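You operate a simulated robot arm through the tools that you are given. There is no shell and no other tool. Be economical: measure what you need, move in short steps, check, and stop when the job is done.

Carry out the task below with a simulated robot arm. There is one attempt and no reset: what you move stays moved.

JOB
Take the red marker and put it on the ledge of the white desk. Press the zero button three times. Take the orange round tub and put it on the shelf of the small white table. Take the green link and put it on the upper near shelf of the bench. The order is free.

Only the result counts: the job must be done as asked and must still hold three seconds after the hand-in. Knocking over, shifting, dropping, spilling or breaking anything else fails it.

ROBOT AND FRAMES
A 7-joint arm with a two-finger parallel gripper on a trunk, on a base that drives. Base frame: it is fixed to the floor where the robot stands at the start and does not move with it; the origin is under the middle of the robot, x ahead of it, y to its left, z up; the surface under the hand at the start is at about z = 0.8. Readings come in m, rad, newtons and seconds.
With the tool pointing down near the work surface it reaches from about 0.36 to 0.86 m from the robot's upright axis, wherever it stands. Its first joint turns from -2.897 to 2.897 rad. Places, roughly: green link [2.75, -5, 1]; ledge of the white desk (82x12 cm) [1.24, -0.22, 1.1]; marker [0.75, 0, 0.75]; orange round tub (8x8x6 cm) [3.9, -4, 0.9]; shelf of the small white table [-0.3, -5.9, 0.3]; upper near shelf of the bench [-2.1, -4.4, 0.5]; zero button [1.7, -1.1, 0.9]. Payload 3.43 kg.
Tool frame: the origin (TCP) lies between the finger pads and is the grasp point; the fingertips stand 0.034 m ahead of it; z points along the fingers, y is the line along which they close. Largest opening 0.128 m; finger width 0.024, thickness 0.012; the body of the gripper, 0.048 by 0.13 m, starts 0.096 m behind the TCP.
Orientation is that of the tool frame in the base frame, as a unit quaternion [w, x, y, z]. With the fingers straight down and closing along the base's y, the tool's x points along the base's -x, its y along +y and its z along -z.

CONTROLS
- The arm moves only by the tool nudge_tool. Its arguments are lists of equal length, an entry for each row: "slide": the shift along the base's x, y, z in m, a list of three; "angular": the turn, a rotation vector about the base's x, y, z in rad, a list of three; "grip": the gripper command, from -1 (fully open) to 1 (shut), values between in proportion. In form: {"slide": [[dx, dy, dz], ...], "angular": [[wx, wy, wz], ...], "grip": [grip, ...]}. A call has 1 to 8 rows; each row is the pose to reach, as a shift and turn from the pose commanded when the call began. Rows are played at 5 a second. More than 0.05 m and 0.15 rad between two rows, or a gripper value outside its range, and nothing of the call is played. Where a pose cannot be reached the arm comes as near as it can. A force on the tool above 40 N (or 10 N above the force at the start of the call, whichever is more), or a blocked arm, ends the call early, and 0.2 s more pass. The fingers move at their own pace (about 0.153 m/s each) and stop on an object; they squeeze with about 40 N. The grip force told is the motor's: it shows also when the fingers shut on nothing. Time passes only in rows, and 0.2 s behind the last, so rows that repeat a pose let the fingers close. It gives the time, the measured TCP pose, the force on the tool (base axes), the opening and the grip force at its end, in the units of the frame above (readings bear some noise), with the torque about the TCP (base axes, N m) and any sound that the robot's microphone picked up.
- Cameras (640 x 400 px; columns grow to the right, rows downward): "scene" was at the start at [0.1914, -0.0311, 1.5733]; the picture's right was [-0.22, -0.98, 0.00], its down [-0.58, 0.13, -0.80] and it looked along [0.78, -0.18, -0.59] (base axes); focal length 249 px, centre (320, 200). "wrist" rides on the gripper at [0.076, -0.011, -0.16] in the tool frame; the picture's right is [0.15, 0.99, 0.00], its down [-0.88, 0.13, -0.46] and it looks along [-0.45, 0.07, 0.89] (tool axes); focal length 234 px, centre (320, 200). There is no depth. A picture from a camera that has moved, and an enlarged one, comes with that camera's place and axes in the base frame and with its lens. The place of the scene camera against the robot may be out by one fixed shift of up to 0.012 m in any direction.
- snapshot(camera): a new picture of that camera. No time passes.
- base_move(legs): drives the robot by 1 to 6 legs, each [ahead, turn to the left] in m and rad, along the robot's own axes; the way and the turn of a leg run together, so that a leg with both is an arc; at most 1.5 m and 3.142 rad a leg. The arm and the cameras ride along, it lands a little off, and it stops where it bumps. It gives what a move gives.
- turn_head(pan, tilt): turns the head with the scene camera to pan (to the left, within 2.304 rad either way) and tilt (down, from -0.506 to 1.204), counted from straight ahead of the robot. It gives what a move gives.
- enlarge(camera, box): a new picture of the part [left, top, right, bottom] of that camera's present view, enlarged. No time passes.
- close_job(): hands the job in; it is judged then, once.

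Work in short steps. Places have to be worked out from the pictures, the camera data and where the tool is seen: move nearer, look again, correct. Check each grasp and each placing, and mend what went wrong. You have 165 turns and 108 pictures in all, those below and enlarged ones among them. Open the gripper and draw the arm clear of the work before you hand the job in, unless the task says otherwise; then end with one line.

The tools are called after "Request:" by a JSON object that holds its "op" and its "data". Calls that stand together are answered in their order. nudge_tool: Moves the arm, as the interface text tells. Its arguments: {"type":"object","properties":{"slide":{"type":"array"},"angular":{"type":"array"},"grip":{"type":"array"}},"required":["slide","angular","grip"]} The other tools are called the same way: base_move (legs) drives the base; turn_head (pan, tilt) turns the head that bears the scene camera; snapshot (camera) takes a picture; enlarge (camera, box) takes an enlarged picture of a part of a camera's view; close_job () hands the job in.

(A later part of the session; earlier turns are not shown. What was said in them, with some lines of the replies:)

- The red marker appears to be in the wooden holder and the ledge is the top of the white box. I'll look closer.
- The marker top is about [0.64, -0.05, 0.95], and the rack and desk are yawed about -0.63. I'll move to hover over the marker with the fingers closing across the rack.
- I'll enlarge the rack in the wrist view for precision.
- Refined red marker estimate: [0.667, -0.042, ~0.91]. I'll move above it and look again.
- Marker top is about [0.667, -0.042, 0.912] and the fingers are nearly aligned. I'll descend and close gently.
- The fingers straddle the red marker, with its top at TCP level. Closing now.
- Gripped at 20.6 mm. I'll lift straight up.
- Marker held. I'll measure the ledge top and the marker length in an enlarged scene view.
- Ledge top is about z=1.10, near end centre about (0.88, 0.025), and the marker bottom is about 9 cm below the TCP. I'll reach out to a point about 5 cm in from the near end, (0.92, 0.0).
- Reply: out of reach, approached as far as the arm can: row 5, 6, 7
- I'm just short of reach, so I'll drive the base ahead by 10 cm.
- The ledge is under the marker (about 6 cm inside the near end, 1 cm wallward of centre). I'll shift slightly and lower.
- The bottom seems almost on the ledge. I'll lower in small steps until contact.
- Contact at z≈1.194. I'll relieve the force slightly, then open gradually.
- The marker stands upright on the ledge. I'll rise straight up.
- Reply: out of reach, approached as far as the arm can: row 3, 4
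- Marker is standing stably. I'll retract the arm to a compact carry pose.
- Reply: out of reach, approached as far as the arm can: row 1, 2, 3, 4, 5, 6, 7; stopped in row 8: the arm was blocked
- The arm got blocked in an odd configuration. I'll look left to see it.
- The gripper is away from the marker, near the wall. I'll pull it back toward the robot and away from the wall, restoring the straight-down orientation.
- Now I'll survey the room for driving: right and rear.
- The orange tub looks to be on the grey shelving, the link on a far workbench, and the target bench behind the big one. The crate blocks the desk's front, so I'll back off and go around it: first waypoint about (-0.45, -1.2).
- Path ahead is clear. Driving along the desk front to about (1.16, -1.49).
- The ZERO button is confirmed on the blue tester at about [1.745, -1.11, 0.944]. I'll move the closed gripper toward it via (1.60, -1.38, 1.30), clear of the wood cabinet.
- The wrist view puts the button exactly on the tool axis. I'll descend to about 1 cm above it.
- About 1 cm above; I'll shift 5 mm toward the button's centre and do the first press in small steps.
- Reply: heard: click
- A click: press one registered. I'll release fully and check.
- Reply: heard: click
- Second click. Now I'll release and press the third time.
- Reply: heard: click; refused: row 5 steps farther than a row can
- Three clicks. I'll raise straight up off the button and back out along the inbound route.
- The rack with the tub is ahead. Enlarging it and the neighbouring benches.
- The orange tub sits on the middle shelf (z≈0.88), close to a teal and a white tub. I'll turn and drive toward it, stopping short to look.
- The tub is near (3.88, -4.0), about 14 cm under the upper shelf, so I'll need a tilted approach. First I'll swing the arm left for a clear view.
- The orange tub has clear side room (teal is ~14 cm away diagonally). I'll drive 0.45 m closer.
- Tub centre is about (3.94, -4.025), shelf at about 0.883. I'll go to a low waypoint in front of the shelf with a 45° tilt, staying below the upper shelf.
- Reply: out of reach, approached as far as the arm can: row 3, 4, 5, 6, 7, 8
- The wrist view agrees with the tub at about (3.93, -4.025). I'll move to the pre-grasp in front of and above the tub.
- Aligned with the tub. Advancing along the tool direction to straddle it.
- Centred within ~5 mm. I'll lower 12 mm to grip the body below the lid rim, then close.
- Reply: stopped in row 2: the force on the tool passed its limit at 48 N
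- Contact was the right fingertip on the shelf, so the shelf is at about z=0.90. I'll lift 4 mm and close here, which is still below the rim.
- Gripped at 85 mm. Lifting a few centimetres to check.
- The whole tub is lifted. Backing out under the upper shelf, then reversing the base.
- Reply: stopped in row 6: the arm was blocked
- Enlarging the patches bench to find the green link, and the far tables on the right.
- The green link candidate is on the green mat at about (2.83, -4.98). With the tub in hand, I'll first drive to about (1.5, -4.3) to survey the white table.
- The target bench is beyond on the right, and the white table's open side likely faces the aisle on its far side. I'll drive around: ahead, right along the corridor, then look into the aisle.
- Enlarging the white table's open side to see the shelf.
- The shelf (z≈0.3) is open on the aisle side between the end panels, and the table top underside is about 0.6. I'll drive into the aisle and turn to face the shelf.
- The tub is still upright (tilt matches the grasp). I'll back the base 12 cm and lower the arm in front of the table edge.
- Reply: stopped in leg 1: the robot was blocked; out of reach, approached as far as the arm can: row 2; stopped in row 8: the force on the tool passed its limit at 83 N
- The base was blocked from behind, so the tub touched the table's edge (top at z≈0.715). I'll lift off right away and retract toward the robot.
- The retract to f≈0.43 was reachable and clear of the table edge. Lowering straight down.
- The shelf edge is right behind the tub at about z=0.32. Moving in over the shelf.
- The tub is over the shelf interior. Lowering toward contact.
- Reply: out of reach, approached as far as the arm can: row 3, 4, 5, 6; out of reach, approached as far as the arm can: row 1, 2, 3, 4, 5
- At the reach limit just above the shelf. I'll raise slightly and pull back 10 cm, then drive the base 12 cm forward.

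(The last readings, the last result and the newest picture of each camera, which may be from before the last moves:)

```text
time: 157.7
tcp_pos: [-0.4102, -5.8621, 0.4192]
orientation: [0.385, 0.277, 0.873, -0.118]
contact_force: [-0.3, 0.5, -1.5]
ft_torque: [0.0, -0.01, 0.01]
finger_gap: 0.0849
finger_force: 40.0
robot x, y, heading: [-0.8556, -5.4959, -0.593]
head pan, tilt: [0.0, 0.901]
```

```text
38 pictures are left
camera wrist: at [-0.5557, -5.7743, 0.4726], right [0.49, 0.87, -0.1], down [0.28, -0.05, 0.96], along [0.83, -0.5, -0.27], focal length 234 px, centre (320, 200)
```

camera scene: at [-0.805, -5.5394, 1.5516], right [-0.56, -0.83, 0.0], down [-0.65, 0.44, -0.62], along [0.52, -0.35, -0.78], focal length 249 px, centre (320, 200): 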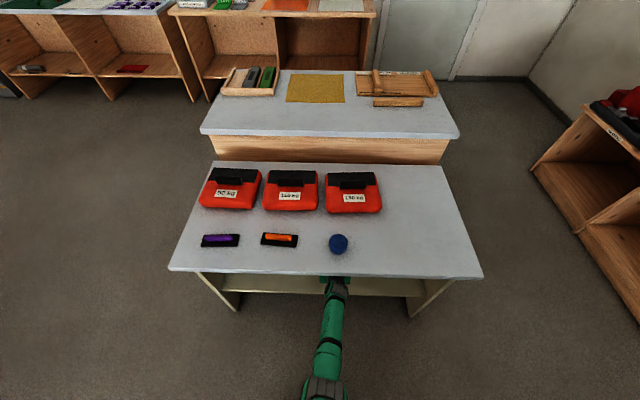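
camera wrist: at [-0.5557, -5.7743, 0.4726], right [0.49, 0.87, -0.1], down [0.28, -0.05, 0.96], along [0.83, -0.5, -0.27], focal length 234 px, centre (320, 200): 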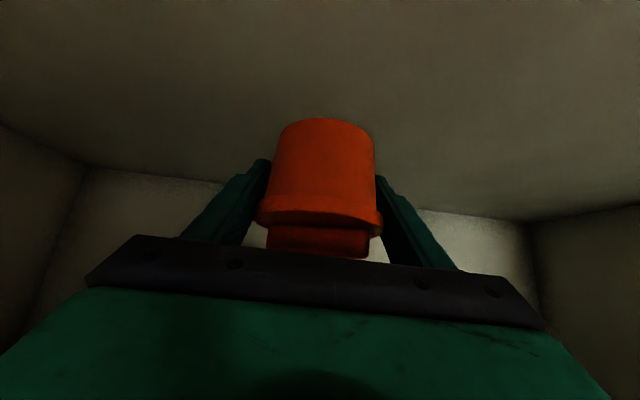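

Now 12 cm inside the edge with more reach. Lowering to contact.

Request:
{"op": "nudge_tool", "data": {"slide": [[0, 0, -0.025], [0, 0, -0.045], [0, 0, -0.053], [0, 0, -0.06], [0, 0, -0.066], [0, 0, -0.072]], "angular": [[0, 0, 0], [0, 0, 0], [0, 0, 0], [0, 0, 0], [0, 0, 0], [0, 0, 0]], "grip": [1, 1, 1, 1, 1, 1]}}

Request:
{"op": "snapshot", "data": {"camera": "wrist"}}

```text
time: 159.1
tcp_pos: [-0.4053, -5.8655, 0.3538]
orientation: [0.389, 0.276, 0.871, -0.12]
contact_force: [0.4, -0.6, 6.4]
ft_torque: [0.03, 0.09, 0.0]
finger_gap: 0.0848
finger_force: 40.0
robot x, y, heading: [-0.8568, -5.4928, -0.591]
head pan, tilt: [0.0, 0.901]
stopped in row 6: the force on the tool passed its limit at 84 N (the readings are from after the stop); the commanded pose is now the measured one
```

```text
37 pictures are left
camera wrist: at [-0.5508, -5.7786, 0.4055], right [0.49, 0.87, -0.1], down [0.28, -0.04, 0.96], along [0.83, -0.5, -0.26], focal length 234 px, centre (320, 200)
```

wrist: 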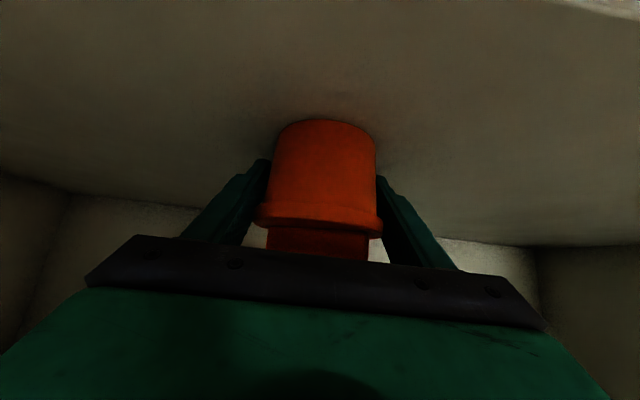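

The tub is on the shelf. Relieving and opening slowly.

Request:
{"op": "nudge_tool", "data": {"slide": [[0, 0, 0.001], [0, 0, 0.001], [0, 0, 0.001], [0, 0, 0.001], [0, 0, 0.001], [0, 0, 0.001]], "angular": [[0, 0, 0], [0, 0, 0], [0, 0, 0], [0, 0, 0], [0, 0, 0], [0, 0, 0]], "grip": [0.2, -0.4, -0.7, -1, -1, -1]}}

Request:
{"op": "snapshot", "data": {"camera": "wrist"}}

```text
time: 160.5
tcp_pos: [-0.4063, -5.8665, 0.3548]
orientation: [0.388, 0.276, 0.871, -0.119]
contact_force: [0.8, 0.6, 0.1]
ft_torque: [0.01, 0.02, -0.01]
finger_gap: 0.1277
finger_force: 0.0
robot x, y, heading: [-0.8603, -5.4942, -0.589]
head pan, tilt: [0.0, 0.901]
```

```text
36 pictures are left
camera wrist: at [-0.5516, -5.7781, 0.4063], right [0.49, 0.87, -0.1], down [0.28, -0.04, 0.96], along [0.83, -0.5, -0.26], focal length 234 px, centre (320, 200)
```

wrist: 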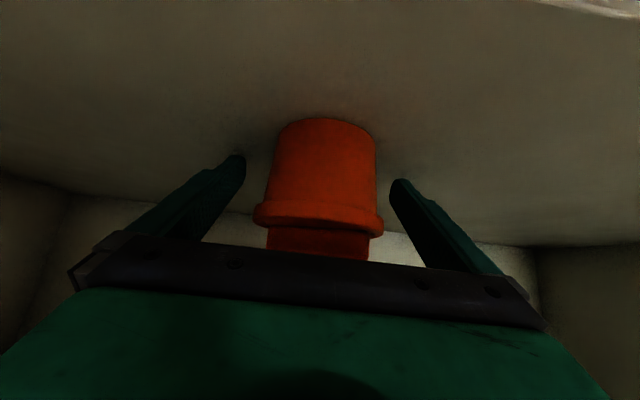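

Released cleanly. Withdrawing along the tool axis, then reversing the base to its earlier spot.

Request:
{"op": "nudge_tool", "data": {"slide": [[-0.023, 0.017, 0.025], [-0.046, 0.034, 0.045], [-0.075, 0.055, 0.06], [-0.105, 0.077, 0.07]], "angular": [[0, 0, 0], [0, 0, 0], [0, 0, 0], [0, 0, 0]], "grip": [-1, -1, -1, -1]}}

Request:
{"op": "snapshot", "data": {"camera": "wrist"}}

Request:
{"op": "base_move", "data": {"legs": [[-0.1, 0]]}}

```text
time: 161.5
tcp_pos: [-0.5123, -5.7891, 0.4272]
orientation: [0.389, 0.275, 0.871, -0.12]
contact_force: [-0.2, -0.5, 0.2]
ft_torque: [0.01, 0.0, 0.03]
finger_gap: 0.1281
finger_force: 0.1
robot x, y, heading: [-0.8531, -5.4931, -0.591]
head pan, tilt: [0.0, 0.901]
```

```text
35 pictures are left
camera wrist: at [-0.6574, -5.7017, 0.4787], right [0.49, 0.87, -0.1], down [0.28, -0.04, 0.96], along [0.83, -0.5, -0.26], focal length 234 px, centre (320, 200)
```

wrist: 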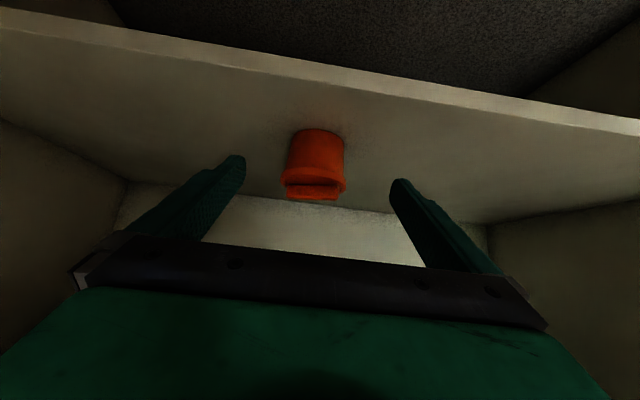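

```text
time: 162.6
tcp_pos: [-0.5955, -5.7337, 0.4264]
orientation: [0.388, 0.276, 0.871, -0.119]
contact_force: [-0.2, 0.7, 0.2]
ft_torque: [0.02, 0.0, 0.06]
finger_gap: 0.1279
finger_force: 0.0
robot x, y, heading: [-0.9366, -5.441, -0.593]
head pan, tilt: [0.0, 0.901]
```

The tub stands on the shelf. Moving clear of the table edge and raising.

Request:
{"op": "nudge_tool", "data": {"slide": [[-0.025, 0.018, 0.0], [-0.025, 0.018, 0.045], [-0.025, 0.018, 0.09], [-0.025, 0.018, 0.135], [-0.025, 0.018, 0.18], [-0.025, 0.018, 0.225], [-0.025, 0.018, 0.27], [-0.025, 0.018, 0.315]], "angular": [[0, 0, 0], [0, 0, 0], [0, 0, 0], [0, 0, 0], [0, 0, 0], [0, 0, 0], [0, 0, 0], [0, 0, 0]], "grip": [-1, -1, -1, -1, -1, -1, -1, -1]}}

Request:
{"op": "nudge_tool", "data": {"slide": [[0, 0, 0.045], [0, 0, 0.09], [0, 0, 0.135], [0.01, -0.007, 0.18], [0.03, -0.02, 0.22], [0.05, -0.035, 0.25], [0.07, -0.05, 0.28], [0.09, -0.065, 0.3]], "angular": [[0, 0, 0], [0, 0, 0], [0, 0, 0], [0.04, 0.06, 0], [0.08, 0.12, 0], [0.12, 0.18, 0], [0.16, 0.24, 0], [0.2, 0.3, 0]], "grip": [0, 1, 1, 1, 1, 1, 1, 1]}}

```text
time: 164.4
tcp_pos: [-0.6187, -5.7165, 0.7437]
orientation: [0.388, 0.276, 0.871, -0.12]
contact_force: [0.6, -0.1, -0.4]
ft_torque: [0.0, 0.02, 0.01]
finger_gap: 0.1277
finger_force: 0.0
robot x, y, heading: [-0.9396, -5.4379, -0.594]
head pan, tilt: [0.0, 0.901]
```

```text
time: 166.2
tcp_pos: [-0.5491, -5.7763, 0.9431]
orientation: [0.324, 0.284, 0.897, -0.101]
contact_force: [0.4, -0.3, 0.0]
ft_torque: [-0.01, -0.02, -0.04]
finger_gap: 0.0
finger_force: 33.0
out of reach, approached as far as the arm can: row 2, 3, 4, 5, 6, 7, 8
robot x, y, heading: [-0.9416, -5.4348, -0.589]
head pan, tilt: [0.0, 0.901]
```

Raising further and reducing the tilt for travel.

Request:
{"op": "nudge_tool", "data": {"slide": [[0.0, 0.0, 0.04], [0, 0, 0.08], [0, 0, 0.12], [0, 0, 0.16], [0, 0, 0.2], [0, 0, 0.24]], "angular": [[0.05, 0.075, 0], [0.1, 0.15, 0], [0.16, 0.22, 0], [0.22, 0.29, 0], [0.28, 0.36, 0], [0.34, 0.43, 0]], "grip": [1, 1, 1, 1, 1, 1]}}

Request:
{"op": "turn_head", "data": {"pan": 2.2, "tilt": 0.5}}

Request:
{"op": "snapshot", "data": {"camera": "scene"}}

```text
time: 167.6
tcp_pos: [-0.5491, -5.7757, 0.9432]
orientation: [0.323, 0.284, 0.897, -0.101]
contact_force: [-0.3, 0.6, 0.1]
ft_torque: [-0.03, 0.02, 0.01]
finger_gap: 0.0001
finger_force: 33.0
out of reach, approached as far as the arm can: row 1, 2, 3, 4, 5, 6
robot x, y, heading: [-0.9425, -5.4349, -0.588]
head pan, tilt: [0.0, 0.901]
```

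```text
time: 169.7
tcp_pos: [-0.5491, -5.7761, 0.9439]
orientation: [0.324, 0.284, 0.897, -0.101]
contact_force: [0.2, -0.3, 0.2]
ft_torque: [0.03, -0.03, 0.02]
finger_gap: 0.0002
finger_force: 32.6
robot x, y, heading: [-0.938, -5.4396, -0.592]
head pan, tilt: [2.201, 0.499]
```

```text
34 pictures are left
camera scene: at [-0.8547, -5.4173, 1.5855], right [1.0, 0.04, 0.0], down [0.02, -0.48, -0.88], along [-0.03, 0.88, -0.48], focal length 249 px, centre (320, 200)
```

scene: 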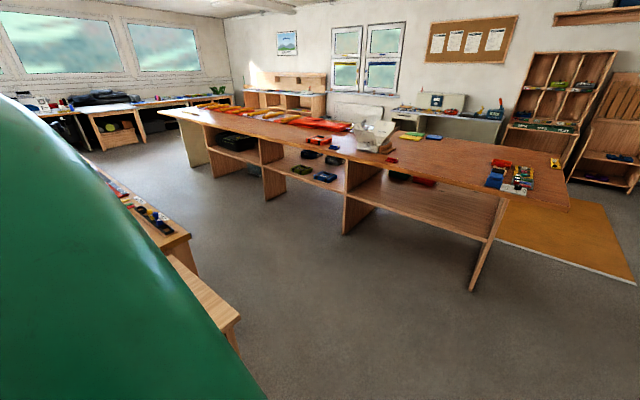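

The arm seems stuck at a joint limit with the current target. I'll try moving outward over the table without turning.

Request:
{"op": "nudge_tool", "data": {"slide": [[0.03, -0.02, 0.0], [0.06, -0.04, 0.0], [0.09, -0.06, 0.0], [0.12, -0.08, 0.0]], "angular": [[0, 0, 0], [0, 0, 0], [0, 0, 0], [0, 0, 0]], "grip": [1, 1, 1, 1]}}

```text
time: 170.7
tcp_pos: [-0.4394, -5.8536, 0.9482]
orientation: [0.324, 0.284, 0.897, -0.101]
contact_force: [0.6, 0.4, 0.1]
ft_torque: [0.01, 0.01, -0.02]
finger_gap: 0.0
finger_force: 32.7
robot x, y, heading: [-0.9384, -5.4364, -0.59]
head pan, tilt: [2.201, 0.499]
```

Now rising while restoring the straight-down orientation.

Request:
{"op": "nudge_tool", "data": {"slide": [[0.0, 0.0, 0.04], [0, 0, 0.08], [0, 0, 0.12], [0, 0, 0.16], [0, 0, 0.2], [-0.02, 0.01, 0.24]], "angular": [[0.064, 0.095, 0], [0.128, 0.19, 0], [0.192, 0.285, 0], [0.256, 0.38, 0], [0.32, 0.475, 0], [0.384, 0.573, 0]], "grip": [1, 1, 1, 1, 1, 1]}}

Request:
{"op": "nudge_tool", "data": {"slide": [[-0.04, 0.027, 0.02], [-0.08, 0.054, 0.04], [-0.11, 0.08, 0.06], [-0.13, 0.1, 0.08]], "angular": [[0, 0, 0], [0, 0, 0], [0, 0, 0], [0, 0, 0]], "grip": [1, 1, 1, 1]}}

```text
time: 172.3
tcp_pos: [-0.4631, -5.8315, 1.1307]
orientation: [-0.028, 0.3, 0.952, 0.055]
contact_force: [-1.0, -0.1, -0.4]
ft_torque: [-0.04, 0.01, 0.0]
finger_gap: 0.0
finger_force: 32.5
out of reach, approached as far as the arm can: row 1, 2, 3
robot x, y, heading: [-0.938, -5.4373, -0.591]
head pan, tilt: [2.201, 0.499]
stopped in row 6: the arm was blocked; the commanded pose is now the measured one
```

```text
refused: row 1 steps farther than a row can; nothing moved
```

Nearly upright at z=1.13. Retracting and levelling.

Request:
{"op": "nudge_tool", "data": {"slide": [[-0.02, 0.015, 0.035], [-0.045, 0.032, 0.07], [-0.07, 0.05, 0.105], [-0.1, 0.07, 0.135], [-0.13, 0.09, 0.165], [-0.145, 0.105, 0.2]], "angular": [[-0.03, 0, 0], [-0.06, -0.01, 0], [-0.09, -0.01, 0], [-0.12, -0.02, 0], [-0.12, -0.02, 0], [-0.12, -0.02, 0]], "grip": [1, 1, 1, 1, 1, 1]}}

```text
time: 173.7
tcp_pos: [-0.6081, -5.7258, 1.3302]
orientation: [-0.001, 0.301, 0.954, 0.001]
contact_force: [-0.7, -0.5, -0.8]
ft_torque: [0.02, 0.03, 0.01]
finger_gap: 0.0001
finger_force: 33.3
robot x, y, heading: [-0.9411, -5.4388, -0.592]
head pan, tilt: [2.201, 0.499]
```

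Compact. Driving out of the aisle and around to the patches bench for the green link.

Request:
{"op": "base_move", "data": {"legs": [[0, 1.54], [1.24, 0], [0, -1.575], [1.2, 0], [0, 0.93], [1.4, 0]]}}

Request:
{"op": "base_move", "data": {"legs": [[0, -0.93]]}}

Request:
{"op": "turn_head", "data": {"pan": 0.2, "tilt": 0.7}}

Request:
{"op": "snapshot", "data": {"camera": "scene"}}

```text
time: 203.6
tcp_pos: [2.5399, -4.6566, 1.3295]
orientation: [-0.001, -0.138, 0.99, 0.0]
contact_force: [-0.8, 0.5, 0.5]
ft_torque: [0.03, 0.01, 0.03]
finger_gap: 0.0
finger_force: 33.1
robot x, y, heading: [2.1063, -4.7294, 0.296]
head pan, tilt: [2.201, 0.499]
```

```text
time: 206.6
tcp_pos: [2.4311, -5.0289, 1.3317]
orientation: [0.0, 0.313, 0.95, 0.001]
contact_force: [0.7, 0.6, 0.0]
ft_torque: [0.01, -0.01, 0.01]
finger_gap: 0.0
finger_force: 32.9
robot x, y, heading: [2.105, -4.7316, -0.618]
head pan, tilt: [2.201, 0.499]
```

```text
time: 208.5
tcp_pos: [2.4316, -5.0289, 1.3307]
orientation: [-0.001, 0.313, 0.95, 0.001]
contact_force: [0.6, 0.3, 0.1]
ft_torque: [0.0, 0.02, 0.0]
finger_gap: 0.0
finger_force: 32.6
robot x, y, heading: [2.1087, -4.7335, -0.618]
head pan, tilt: [0.201, 0.7]
```

```text
33 pictures are left
camera scene: at [2.2721, -4.8409, 1.5678], right [-0.41, -0.91, 0.0], down [-0.59, 0.26, -0.77], along [0.7, -0.31, -0.64], focal length 249 px, centre (320, 200)
```

scene: 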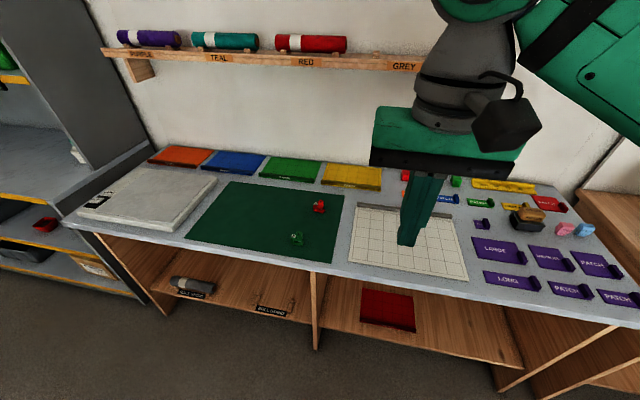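

Request:
{"op": "enlarge", "data": {"camera": "scene", "box": [260, 180, 360, 260]}}

Request:
{"op": "enlarge", "data": {"camera": "scene", "box": [430, 160, 600, 260]}}

```text
5.00 times, centred on (310, 220) of scene
camera zoom: at [2.2721, -4.8409, 1.5678], right [-0.41, -0.91, 0.0], down [-0.59, 0.26, -0.77], along [0.7, -0.31, -0.64], focal length 1246 px, centre (370, 100)
```

zoom: 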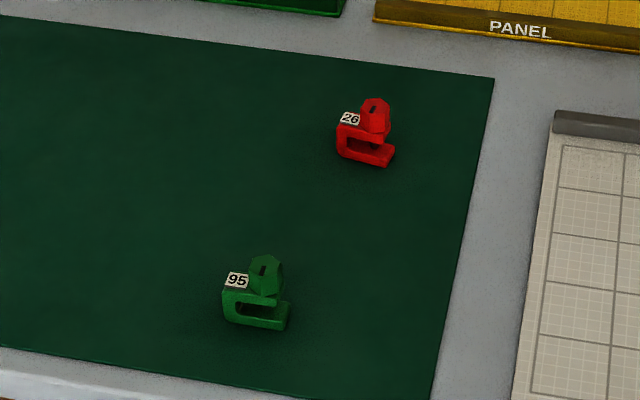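

```text
3.76 times, centred on (515, 210) of scene
camera zoom: at [2.2721, -4.8409, 1.5678], right [-0.41, -0.91, 0.0], down [-0.59, 0.26, -0.77], along [0.7, -0.31, -0.64], focal length 938 px, centre (-414, 162)
```

zoom: 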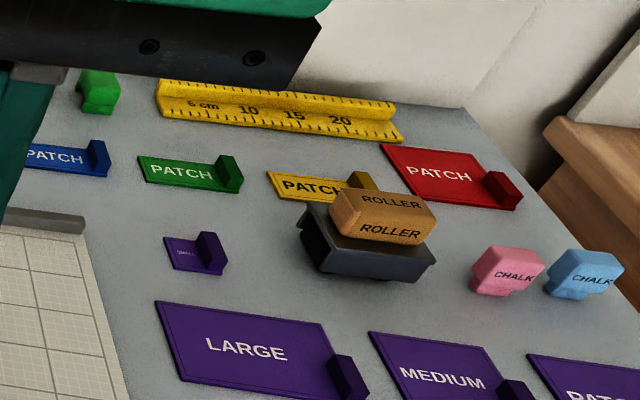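

The green link "95" stands on the mat at about (2.838, -4.993, 0.90). I'll approach with the same 45° tilt (useful for the shelf placement later), fingers closing across its length.

Request:
{"op": "nudge_tool", "data": {"slide": [[0.0335, 0.0091, -0.0324], [0.067, 0.0182, -0.0648], [0.1005, 0.0273, -0.0972], [0.134, 0.0364, -0.1296], [0.1675, 0.0455, -0.162], [0.201, 0.0546, -0.1944], [0.2345, 0.0637, -0.2268], [0.268, 0.0728, -0.2592]], "angular": [[-0.048, -0.062, 0], [-0.096, -0.124, 0], [-0.144, -0.186, 0], [-0.192, -0.248, 0], [-0.24, -0.31, 0], [-0.289, -0.372, 0], [-0.337, -0.434, 0], [-0.385, -0.496, 0]], "grip": [0, -0.5, -1, -1, -1, -1, -1, -1]}}

Request:
{"op": "snapshot", "data": {"camera": "wrist"}}

```text
time: 210.3
tcp_pos: [2.6992, -4.9565, 1.0697]
orientation: [0.292, 0.298, 0.903, -0.104]
contact_force: [0.1, -0.6, -0.8]
ft_torque: [0.03, 0.0, 0.04]
finger_gap: 0.128
finger_force: 0.1
robot x, y, heading: [2.1042, -4.7361, -0.625]
head pan, tilt: [0.201, 0.7]
```

```text
30 pictures are left
camera wrist: at [2.5684, -4.8715, 1.1556], right [0.5, 0.86, -0.1], down [0.44, -0.15, 0.88], along [0.75, -0.48, -0.46], focal length 234 px, centre (320, 200)
```

wrist: 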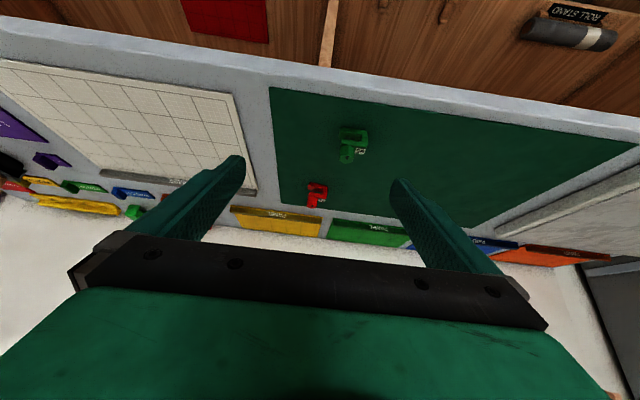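

The wrist view confirms the link at (2.833, -4.992). Continuing to the pre-grasp with full tilt.

Request:
{"op": "nudge_tool", "data": {"slide": [[0.033, 0.009, -0.031], [0.066, 0.018, -0.062], [0.087, 0.002, -0.09]], "angular": [[-0.048, -0.062, 0], [-0.096, -0.124, 0], [-0.096, -0.124, 0]], "grip": [-1, -1, -1]}}

Request:
{"op": "snapshot", "data": {"camera": "wrist"}}

```text
time: 211.1
tcp_pos: [2.7865, -4.9548, 0.9809]
orientation: [0.361, 0.289, 0.877, -0.128]
contact_force: [0.7, -0.7, -0.6]
ft_torque: [0.0, -0.04, 0.01]
finger_gap: 0.1278
finger_force: 0.1
robot x, y, heading: [2.1085, -4.7339, -0.621]
head pan, tilt: [0.201, 0.7]
```

```text
29 pictures are left
camera wrist: at [2.6472, -4.8635, 1.0407], right [0.51, 0.85, -0.12], down [0.33, -0.06, 0.94], along [0.8, -0.52, -0.31], focal length 234 px, centre (320, 200)
```

wrist: 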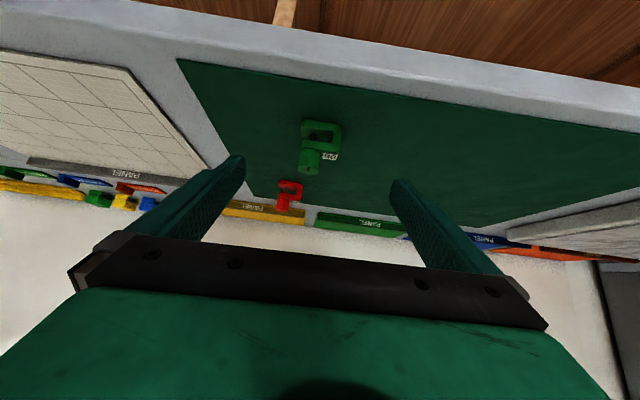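

Well aligned. Advancing to straddle the link.

Request:
{"op": "nudge_tool", "data": {"slide": [[0.02, -0.018, -0.027], [0.04, -0.035, -0.05], [0.048, -0.041, -0.06]], "angular": [[0, 0, 0], [0, 0, 0], [0, 0, 0]], "grip": [-1, -0.6, -0.6]}}

Request:
{"op": "enlarge", "data": {"camera": "wrist", "box": [220, 90, 420, 260]}}

```text
time: 211.9
tcp_pos: [2.8354, -4.9942, 0.9208]
orientation: [0.359, 0.29, 0.878, -0.128]
contact_force: [-0.6, -0.7, 0.0]
ft_torque: [0.0, 0.02, 0.01]
finger_gap: 0.1023
finger_force: 0.0
robot x, y, heading: [2.1066, -4.7331, -0.616]
head pan, tilt: [0.201, 0.7]
```

```text
2.35 times, centred on (320, 175) of wrist
camera zoom: at [2.6956, -4.9036, 0.9818], right [0.51, 0.85, -0.12], down [0.33, -0.06, 0.94], along [0.8, -0.52, -0.31], focal length 551 px, centre (320, 259)
```

zoom: 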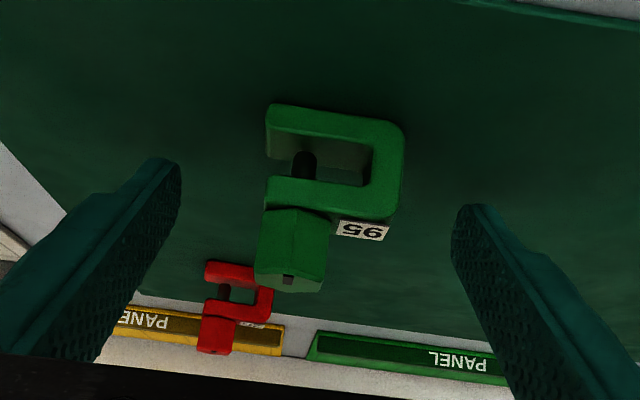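

The C-shaped link spans z≈0.88–0.92 with a nut above. I'll shift back 1 cm and down 4 mm so the pads cover the frame, then close.

Request:
{"op": "nudge_tool", "data": {"slide": [[-0.009, 0.007, -0.004], [-0.009, 0.007, -0.004], [-0.009, 0.007, -0.004], [-0.009, 0.007, -0.004], [-0.009, 0.007, -0.004], [-0.009, 0.007, -0.004]], "angular": [[0, 0, 0], [0, 0, 0], [0, 0, 0], [0, 0, 0], [0, 0, 0], [0, 0, 0]], "grip": [-0.6, 0, 0.3, 1, 1, 1]}}

Request:
{"op": "enlarge", "data": {"camera": "wrist", "box": [220, 90, 420, 260]}}

```text
time: 213.3
tcp_pos: [2.8254, -4.9882, 0.9185]
orientation: [0.361, 0.29, 0.877, -0.128]
contact_force: [-1.2, -0.2, 0.3]
ft_torque: [0.04, -0.02, -0.02]
finger_gap: 0.0432
finger_force: 40.1
robot x, y, heading: [2.1051, -4.7324, -0.621]
head pan, tilt: [0.201, 0.7]
```

```text
2.35 times, centred on (320, 175) of wrist
camera zoom: at [2.6862, -4.8972, 0.9789], right [0.51, 0.85, -0.12], down [0.33, -0.07, 0.94], along [0.8, -0.52, -0.31], focal length 551 px, centre (320, 259)
```

zoom: 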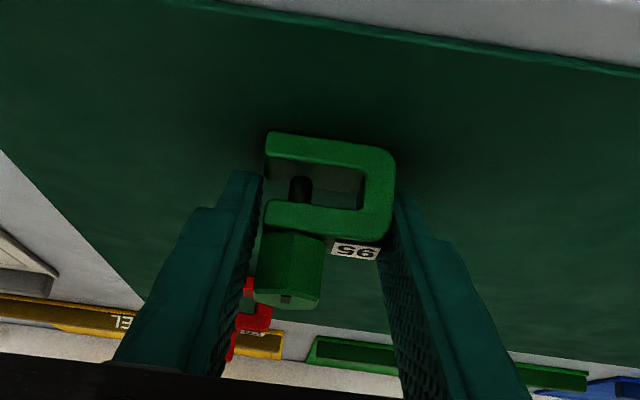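

Gripped at 43 mm. Lifting straight up.

Request:
{"op": "nudge_tool", "data": {"slide": [[0, 0, 0.03], [0, 0, 0.07], [0, 0, 0.11], [0, 0, 0.15], [0, 0, 0.19]], "angular": [[0, 0, 0], [0, 0, 0], [0, 0, 0], [0, 0, 0], [0, 0, 0]], "grip": [1, 1, 1, 1, 1]}}

Request:
{"op": "enlarge", "data": {"camera": "wrist", "box": [220, 90, 420, 260]}}

```text
time: 214.5
tcp_pos: [2.8269, -4.9885, 1.1072]
orientation: [0.359, 0.289, 0.878, -0.127]
contact_force: [0.5, -0.1, -1.4]
ft_torque: [0.01, 0.02, 0.02]
finger_gap: 0.0432
finger_force: 39.7
robot x, y, heading: [2.109, -4.7337, -0.617]
head pan, tilt: [0.201, 0.7]
```

```text
2.35 times, centred on (320, 175) of wrist
camera zoom: at [2.6875, -4.8983, 1.1684], right [0.51, 0.85, -0.12], down [0.33, -0.07, 0.94], along [0.8, -0.52, -0.31], focal length 551 px, centre (320, 259)
```

zoom: 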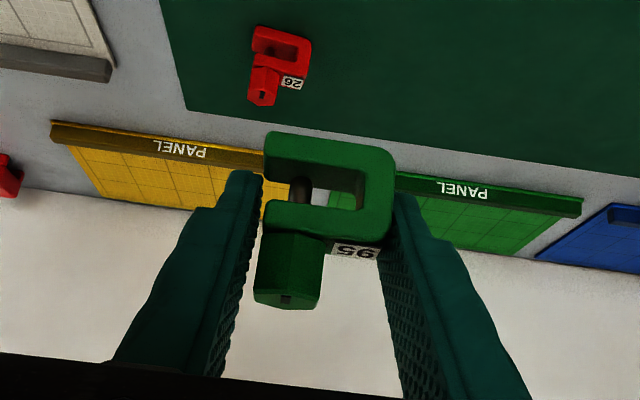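

Link held securely. Retracting somewhat and centring it for travel.

Request:
{"op": "nudge_tool", "data": {"slide": [[-0.04, -0.013, 0.01], [-0.08, -0.026, 0.02], [-0.12, -0.039, 0.03], [-0.16, -0.052, 0.04], [-0.2, -0.064, 0.05], [-0.238, -0.076, 0.06]], "angular": [[0, 0, 0], [0, 0, 0], [0, 0, 0], [0, 0, 0], [0, 0, 0], [0, 0, 0]], "grip": [1, 1, 1, 1, 1, 1]}}

Request:
{"op": "base_move", "data": {"legs": [[-0.3, 0], [0, -2.015], [1.4, 0], [0, -1.138]]}}

Request:
{"op": "turn_head", "data": {"pan": 0.5, "tilt": 0.45}}

Request:
{"op": "snapshot", "data": {"camera": "scene"}}

```text
time: 215.9
tcp_pos: [2.5866, -5.064, 1.1679]
orientation: [0.359, 0.289, 0.878, -0.126]
contact_force: [0.2, 0.1, -1.4]
ft_torque: [0.0, 0.03, -0.03]
finger_gap: 0.0432
finger_force: 40.4
robot x, y, heading: [2.1037, -4.7344, -0.617]
head pan, tilt: [0.201, 0.7]
```

```text
time: 233.5
tcp_pos: [0.1022, -4.9114, 1.1674]
orientation: [-0.128, 0.877, -0.292, -0.359]
contact_force: [-0.1, -0.2, -1.3]
ft_torque: [0.0, -0.02, 0.02]
finger_gap: 0.0433
finger_force: 39.8
robot x, y, heading: [0.5804, -5.2409, 2.511]
head pan, tilt: [0.201, 0.7]
```

```text
time: 234.3
tcp_pos: [0.1026, -4.9105, 1.168]
orientation: [-0.127, 0.877, -0.291, -0.36]
contact_force: [-0.1, -0.1, -1.5]
ft_torque: [0.0, 0.0, 0.01]
finger_gap: 0.0434
finger_force: 40.0
robot x, y, heading: [0.578, -5.2448, 2.512]
head pan, tilt: [0.499, 0.45]
```

```text
25 pictures are left
camera scene: at [0.4037, -5.1827, 1.5899], right [0.13, 0.99, 0.0], down [0.43, -0.06, -0.9], along [-0.89, 0.12, -0.44], focal length 249 px, centre (320, 200)
```

scene: 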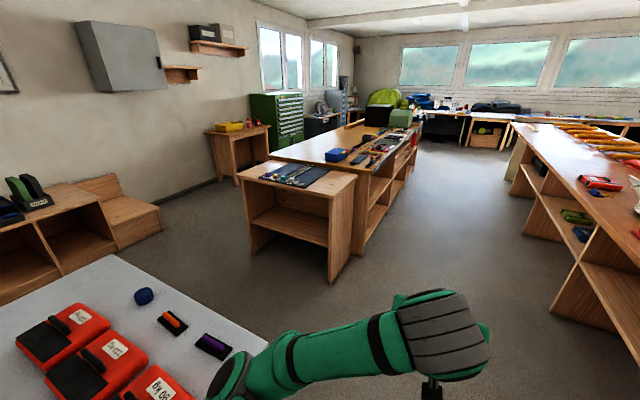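

The corridor is clear. Driving along it and turning to face the bench front.

Request:
{"op": "base_move", "data": {"legs": [[1.35, 0], [1.3, 0], [0, 1.57]]}}

Request:
{"op": "turn_head", "data": {"pan": 0.3, "tilt": 0.75}}

Request:
{"op": "snapshot", "data": {"camera": "scene"}}

```text
time: 251.3
tcp_pos: [-1.9096, -4.1721, 1.1682]
orientation: [0.158, 0.833, 0.4, -0.348]
contact_force: [0.3, 0.4, -0.9]
ft_torque: [-0.04, 0.0, 0.01]
finger_gap: 0.0431
finger_force: 39.8
robot x, y, heading: [-1.5612, -3.7058, -2.23]
head pan, tilt: [0.499, 0.45]
```

```text
time: 252.1
tcp_pos: [-1.9104, -4.1717, 1.167]
orientation: [0.158, 0.833, 0.4, -0.347]
contact_force: [-0.4, -0.1, -0.9]
ft_torque: [0.02, 0.0, 0.01]
finger_gap: 0.0433
finger_force: 39.9
robot x, y, heading: [-1.5615, -3.7069, -2.229]
head pan, tilt: [0.3, 0.75]
```

```text
24 pictures are left
camera scene: at [-1.6538, -3.8789, 1.5636], right [-0.94, 0.35, 0.0], down [0.24, 0.64, -0.73], along [-0.26, -0.69, -0.68], focal length 249 px, centre (320, 200)
```

scene: 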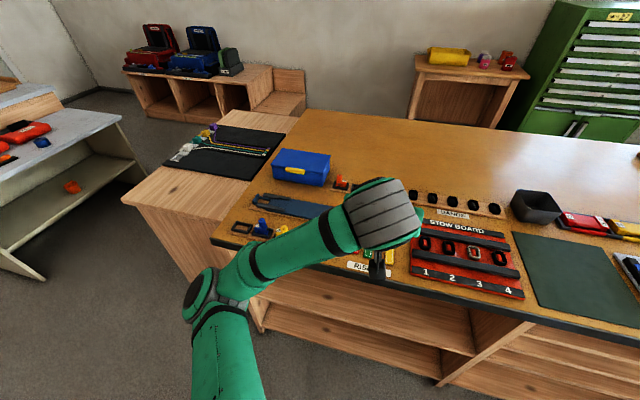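

Enlarging the bench's first bay.

Request:
{"op": "enlarge", "data": {"camera": "scene", "box": [220, 250, 540, 400]}}

```text
2.00 times, centred on (380, 325) of scene
camera zoom: at [-1.6538, -3.8789, 1.5636], right [-0.94, 0.35, 0.0], down [0.24, 0.64, -0.73], along [-0.26, -0.69, -0.68], focal length 498 px, centre (200, -50)
```

zoom: 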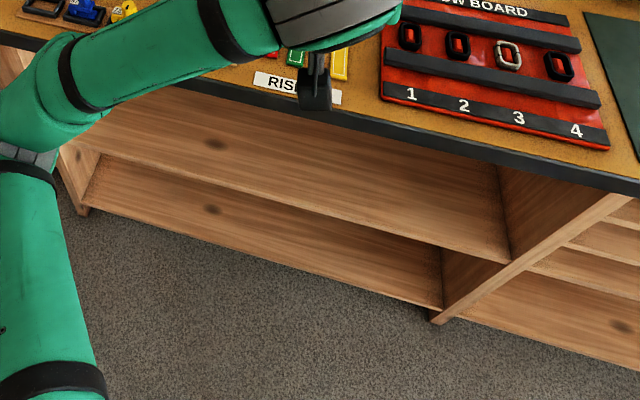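

The upper shelf of the first bay is at z≈0.5 (t 0.46–1.28, front n≈-4.54) and the bench top is about 0.87. I'll retract and lower in front of the bench edge.

Request:
{"op": "nudge_tool", "data": {"slide": [[0.0122, 0.0158, -0.04], [0.0245, 0.0316, -0.08], [0.0367, 0.0475, -0.12], [0.052, 0.0672, -0.16], [0.0673, 0.087, -0.2], [0.0796, 0.1028, -0.245], [0.0887, 0.1147, -0.29], [0.0918, 0.1187, -0.335]], "angular": [[0, 0, 0], [0, 0, 0], [0, 0, 0], [0, 0, 0], [0, 0, 0], [0, 0, 0], [0, 0, 0], [0, 0, 0]], "grip": [1, 1, 1, 1, 1, 1, 1, 1]}}

Request:
{"op": "snapshot", "data": {"camera": "wrist"}}

```text
time: 253.9
tcp_pos: [-1.8252, -4.0574, 0.8199]
orientation: [0.157, 0.833, 0.4, -0.348]
contact_force: [-0.3, 0.0, -1.1]
ft_torque: [0.01, 0.01, 0.02]
finger_gap: 0.0432
finger_force: 39.8
out of reach, approached as far as the arm can: row 2, 3, 4, 5, 6, 7, 8
robot x, y, heading: [-1.5623, -3.7049, -2.23]
head pan, tilt: [0.3, 0.75]
```

```text
22 pictures are left
camera wrist: at [-1.7277, -3.923, 0.8801], right [0.83, -0.54, -0.12], down [-0.08, -0.33, 0.94], along [-0.55, -0.78, -0.31], focal length 234 px, centre (320, 200)
```

wrist: 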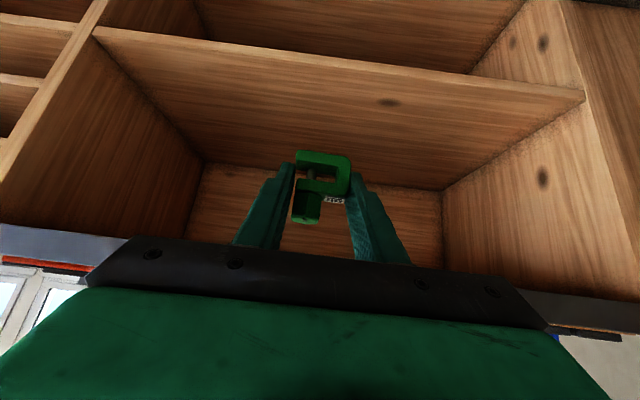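

Lined up before the bay, with the upper shelf at z≈0.51. Lowering to z≈0.60.

Request:
{"op": "nudge_tool", "data": {"slide": [[0, 0, -0.045], [0, 0, -0.09], [0, 0, -0.135], [0, 0, -0.18], [0, 0, -0.215]], "angular": [[0, 0, 0], [0, 0, 0], [0, 0, 0], [0, 0, 0], [0, 0, 0]], "grip": [1, 1, 1, 1, 1]}}

Request:
{"op": "snapshot", "data": {"camera": "wrist"}}

```text
time: 255.1
tcp_pos: [-1.8262, -4.0742, 0.643]
orientation: [0.159, 0.832, 0.402, -0.348]
contact_force: [-0.3, 0.4, -1.6]
ft_torque: [0.02, 0.01, 0.02]
finger_gap: 0.0434
finger_force: 39.9
out of reach, approached as far as the arm can: row 4, 5
robot x, y, heading: [-1.5603, -3.7073, -2.227]
head pan, tilt: [0.3, 0.75]
```

```text
21 pictures are left
camera wrist: at [-1.7292, -3.9386, 0.7038], right [0.83, -0.54, -0.12], down [-0.08, -0.33, 0.94], along [-0.55, -0.78, -0.31], focal length 234 px, centre (320, 200)
```

wrist: 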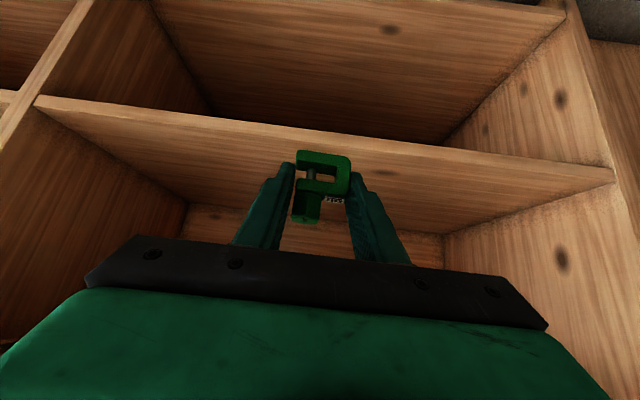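

Now moving in over the shelf while lowering slightly.

Request:
{"op": "nudge_tool", "data": {"slide": [[-0.0265, -0.0365, -0.006], [-0.053, -0.073, -0.012], [-0.08, -0.109, -0.02], [-0.106, -0.146, -0.03], [-0.133, -0.182, -0.04], [-0.159, -0.219, -0.055]], "angular": [[0, 0, 0], [0, 0, 0], [0, 0, 0], [0, 0, 0], [0, 0, 0], [0, 0, 0]], "grip": [1, 1, 1, 1, 1, 1]}}

Request:
{"op": "snapshot", "data": {"camera": "wrist"}}

```text
time: 256.5
tcp_pos: [-1.9862, -4.2924, 0.5894]
orientation: [0.157, 0.834, 0.401, -0.347]
contact_force: [0.5, 0.0, -1.8]
ft_torque: [0.06, 0.0, -0.04]
finger_gap: 0.0433
finger_force: 40.5
robot x, y, heading: [-1.5633, -3.7053, -2.228]
head pan, tilt: [0.3, 0.75]
```

```text
20 pictures are left
camera wrist: at [-1.8886, -4.1564, 0.6505], right [0.83, -0.54, -0.12], down [-0.08, -0.33, 0.94], along [-0.55, -0.78, -0.31], focal length 234 px, centre (320, 200)
```

wrist: 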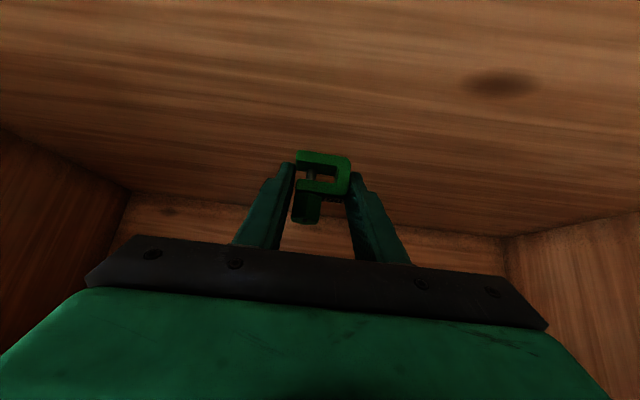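

About 11 cm inside the bay. Lowering gently to contact.

Request:
{"op": "nudge_tool", "data": {"slide": [[0, 0, -0.015], [0, 0, -0.025], [0, 0, -0.032], [0, 0, -0.038], [0, 0, -0.043], [0, 0, -0.048]], "angular": [[0, 0, 0], [0, 0, 0], [0, 0, 0], [0, 0, 0], [0, 0, 0], [0, 0, 0]], "grip": [1, 1, 1, 1, 1, 1]}}

Request:
{"op": "enlarge", "data": {"camera": "wrist", "box": [220, 90, 420, 260]}}

```text
time: 257.9
tcp_pos: [-1.9857, -4.2914, 0.5418]
orientation: [0.158, 0.833, 0.4, -0.348]
contact_force: [0.0, -0.3, -1.2]
ft_torque: [0.0, -0.03, 0.02]
finger_gap: 0.0433
finger_force: 40.1
robot x, y, heading: [-1.5619, -3.7122, -2.226]
head pan, tilt: [0.3, 0.75]
```

```text
2.35 times, centred on (320, 175) of wrist
camera zoom: at [-1.8895, -4.1566, 0.6022], right [0.83, -0.54, -0.12], down [-0.08, -0.33, 0.94], along [-0.55, -0.78, -0.31], focal length 551 px, centre (320, 259)
```

zoom: 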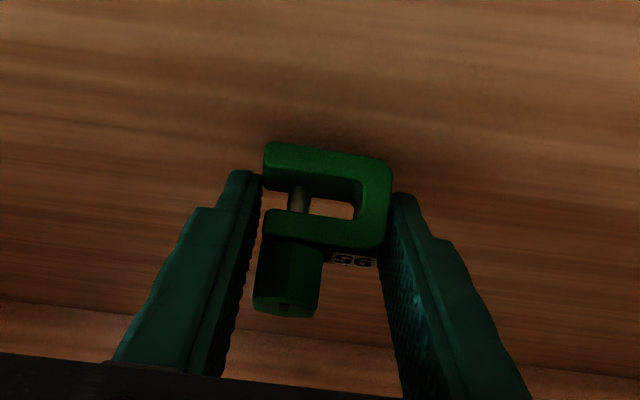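

No contact yet, but it looks close. Continuing in 4 mm steps.

Request:
{"op": "nudge_tool", "data": {"slide": [[0, 0, -0.004], [0, 0, -0.008], [0, 0, -0.012], [0, 0, -0.016], [0, 0, -0.02]], "angular": [[0, 0, 0], [0, 0, 0], [0, 0, 0], [0, 0, 0], [0, 0, 0]], "grip": [1, 1, 1, 1, 1]}}

```text
time: 258.9
tcp_pos: [-1.9893, -4.2957, 0.5333]
orientation: [0.16, 0.831, 0.398, -0.353]
contact_force: [0.8, 1.4, 7.8]
ft_torque: [0.14, 0.01, -0.02]
finger_gap: 0.0434
finger_force: 39.9
robot x, y, heading: [-1.5593, -3.708, -2.23]
head pan, tilt: [0.3, 0.75]
stopped in row 4: the force on the tool passed its limit at 50 N (the readings are from after the stop); the commanded pose is now the measured one
```

Contact at z≈0.533. Relieving and opening slowly.

Request:
{"op": "nudge_tool", "data": {"slide": [[0, 0, 0.001], [0, 0, 0.001], [0, 0, 0.001], [0, 0, 0.001], [0, 0, 0.001], [0, 0, 0.001]], "angular": [[0, 0, 0], [0, 0, 0], [0, 0, 0], [0, 0, 0], [0, 0, 0], [0, 0, 0]], "grip": [0.4, 0.2, -0.2, -0.4, -0.4, -0.4]}}

Request:
{"op": "snapshot", "data": {"camera": "wrist"}}

```text
time: 260.3
tcp_pos: [-1.9881, -4.2957, 0.5325]
orientation: [0.159, 0.832, 0.399, -0.351]
contact_force: [-0.3, 1.5, 2.9]
ft_torque: [-0.01, -0.07, 0.08]
finger_gap: 0.0885
finger_force: 0.0
robot x, y, heading: [-1.5644, -3.702, -2.23]
head pan, tilt: [0.3, 0.75]
```

```text
18 pictures are left
camera wrist: at [-1.8907, -4.1597, 0.5923], right [0.83, -0.54, -0.12], down [-0.07, -0.32, 0.95], along [-0.55, -0.78, -0.3], focal length 234 px, centre (320, 200)
```

wrist: 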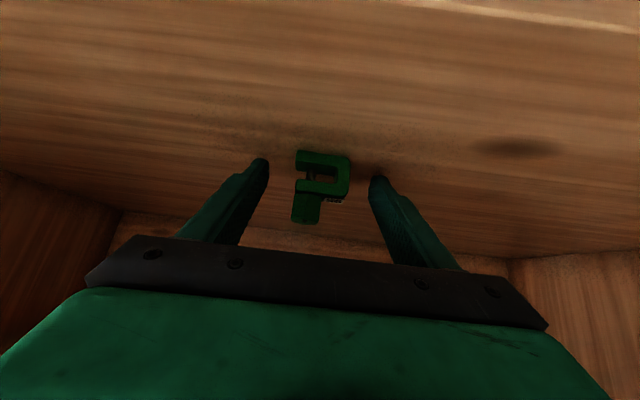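

The link stands on the shelf by itself. Withdrawing along the tool axis and out.

Request:
{"op": "nudge_tool", "data": {"slide": [[0.018, 0.0216, 0.0284], [0.036, 0.043, 0.055], [0.058, 0.07, 0.075], [0.082, 0.102, 0.09], [0.106, 0.135, 0.1], [0.13, 0.168, 0.105], [0.148, 0.195, 0.11]], "angular": [[0, 0, 0], [0, 0, 0], [0, 0, 0], [0, 0, 0], [0, 0, 0], [0, 0, 0], [0, 0, 0]], "grip": [-0.4, -0.4, -0.4, -0.4, -0.4, -0.4, -0.4]}}

Request:
{"op": "snapshot", "data": {"camera": "wrist"}}

```text
time: 261.9
tcp_pos: [-1.8397, -4.1012, 0.6412]
orientation: [0.16, 0.832, 0.399, -0.352]
contact_force: [0.0, 0.2, 0.6]
ft_torque: [-0.02, -0.01, 0.0]
finger_gap: 0.0896
finger_force: 0.1
robot x, y, heading: [-1.5608, -3.7056, -2.228]
head pan, tilt: [0.3, 0.75]
```

```text
17 pictures are left
camera wrist: at [-1.742, -3.966, 0.7004], right [0.83, -0.54, -0.12], down [-0.07, -0.32, 0.95], along [-0.55, -0.78, -0.3], focal length 234 px, centre (320, 200)
```

wrist: 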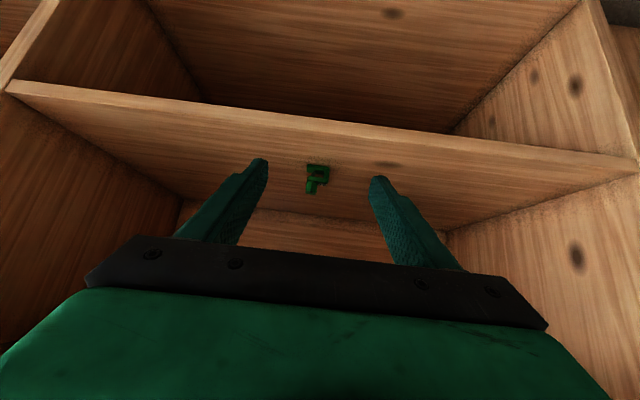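

The link rests on the upper near shelf. Opening fully and raising the arm clear in front of the bench.

Request:
{"op": "nudge_tool", "data": {"slide": [[0.005, 0.012, 0.03], [0.01, 0.025, 0.07], [0.01, 0.03, 0.11], [0.01, 0.035, 0.15], [0.01, 0.04, 0.18]], "angular": [[0, 0, 0], [0, 0, 0], [0, 0, 0], [0, 0, 0], [0, 0, 0]], "grip": [-1, -1, -1, -1, -1]}}

Request:
{"op": "enlarge", "data": {"camera": "wrist", "box": [200, 40, 440, 220]}}

Request:
{"op": "enlarge", "data": {"camera": "scene", "box": [0, 130, 160, 230]}}

```text
time: 263.1
tcp_pos: [-1.8286, -4.0601, 0.8214]
orientation: [0.16, 0.831, 0.399, -0.352]
contact_force: [0.1, -0.2, -0.1]
ft_torque: [0.01, 0.0, 0.03]
finger_gap: 0.128
finger_force: 0.0
robot x, y, heading: [-1.5609, -3.7088, -2.226]
head pan, tilt: [0.3, 0.75]
```

```text
2.22 times, centred on (320, 130) of wrist
camera zoom: at [-1.7316, -3.9243, 0.8806], right [0.83, -0.54, -0.12], down [-0.07, -0.32, 0.95], along [-0.55, -0.78, -0.3], focal length 520 px, centre (320, 356)
```

zoom: 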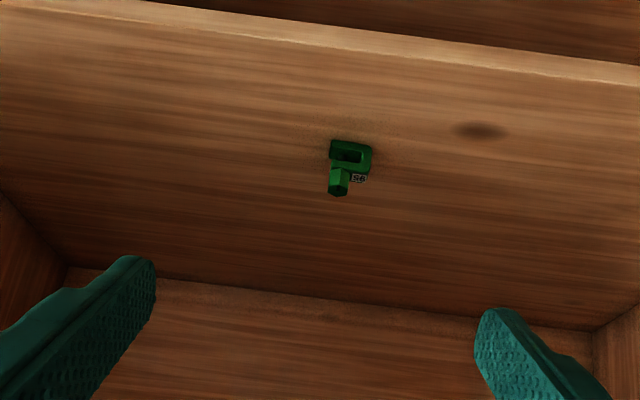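

```text
4.00 times, centred on (80, 180) of scene
camera zoom: at [-1.6538, -3.8787, 1.5636], right [-0.94, 0.35, 0.0], down [0.24, 0.64, -0.73], along [-0.26, -0.69, -0.68], focal length 996 px, centre (1280, 280)
```

zoom: 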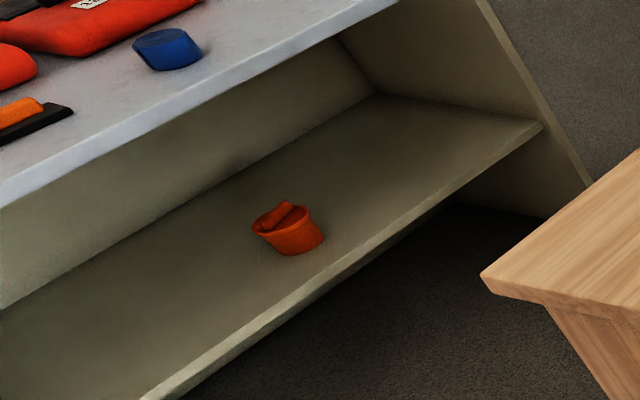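

The pictures show the link on the bench's upper near shelf and the tub upright on the white table's shelf. The marker was left standing on the ledge, three button clicks were heard, and the arm is clear with the gripper open. Handing in.

Request:
{"op": "close_job", "data": {}}

```text
The job is handed in.
```

I finished all four parts and handed the job in: the marker is on the desk ledge, zero was pressed three times, the tub is on the white table's shelf, and the green link is on the bench's upper near shelf. I saw the tub and the link in place just before handing in. I last saw the marker standing right after I set it down. On the way in, the tub pressed briefly on the white table's front edge (83 N), and nothing on the table looked moved.
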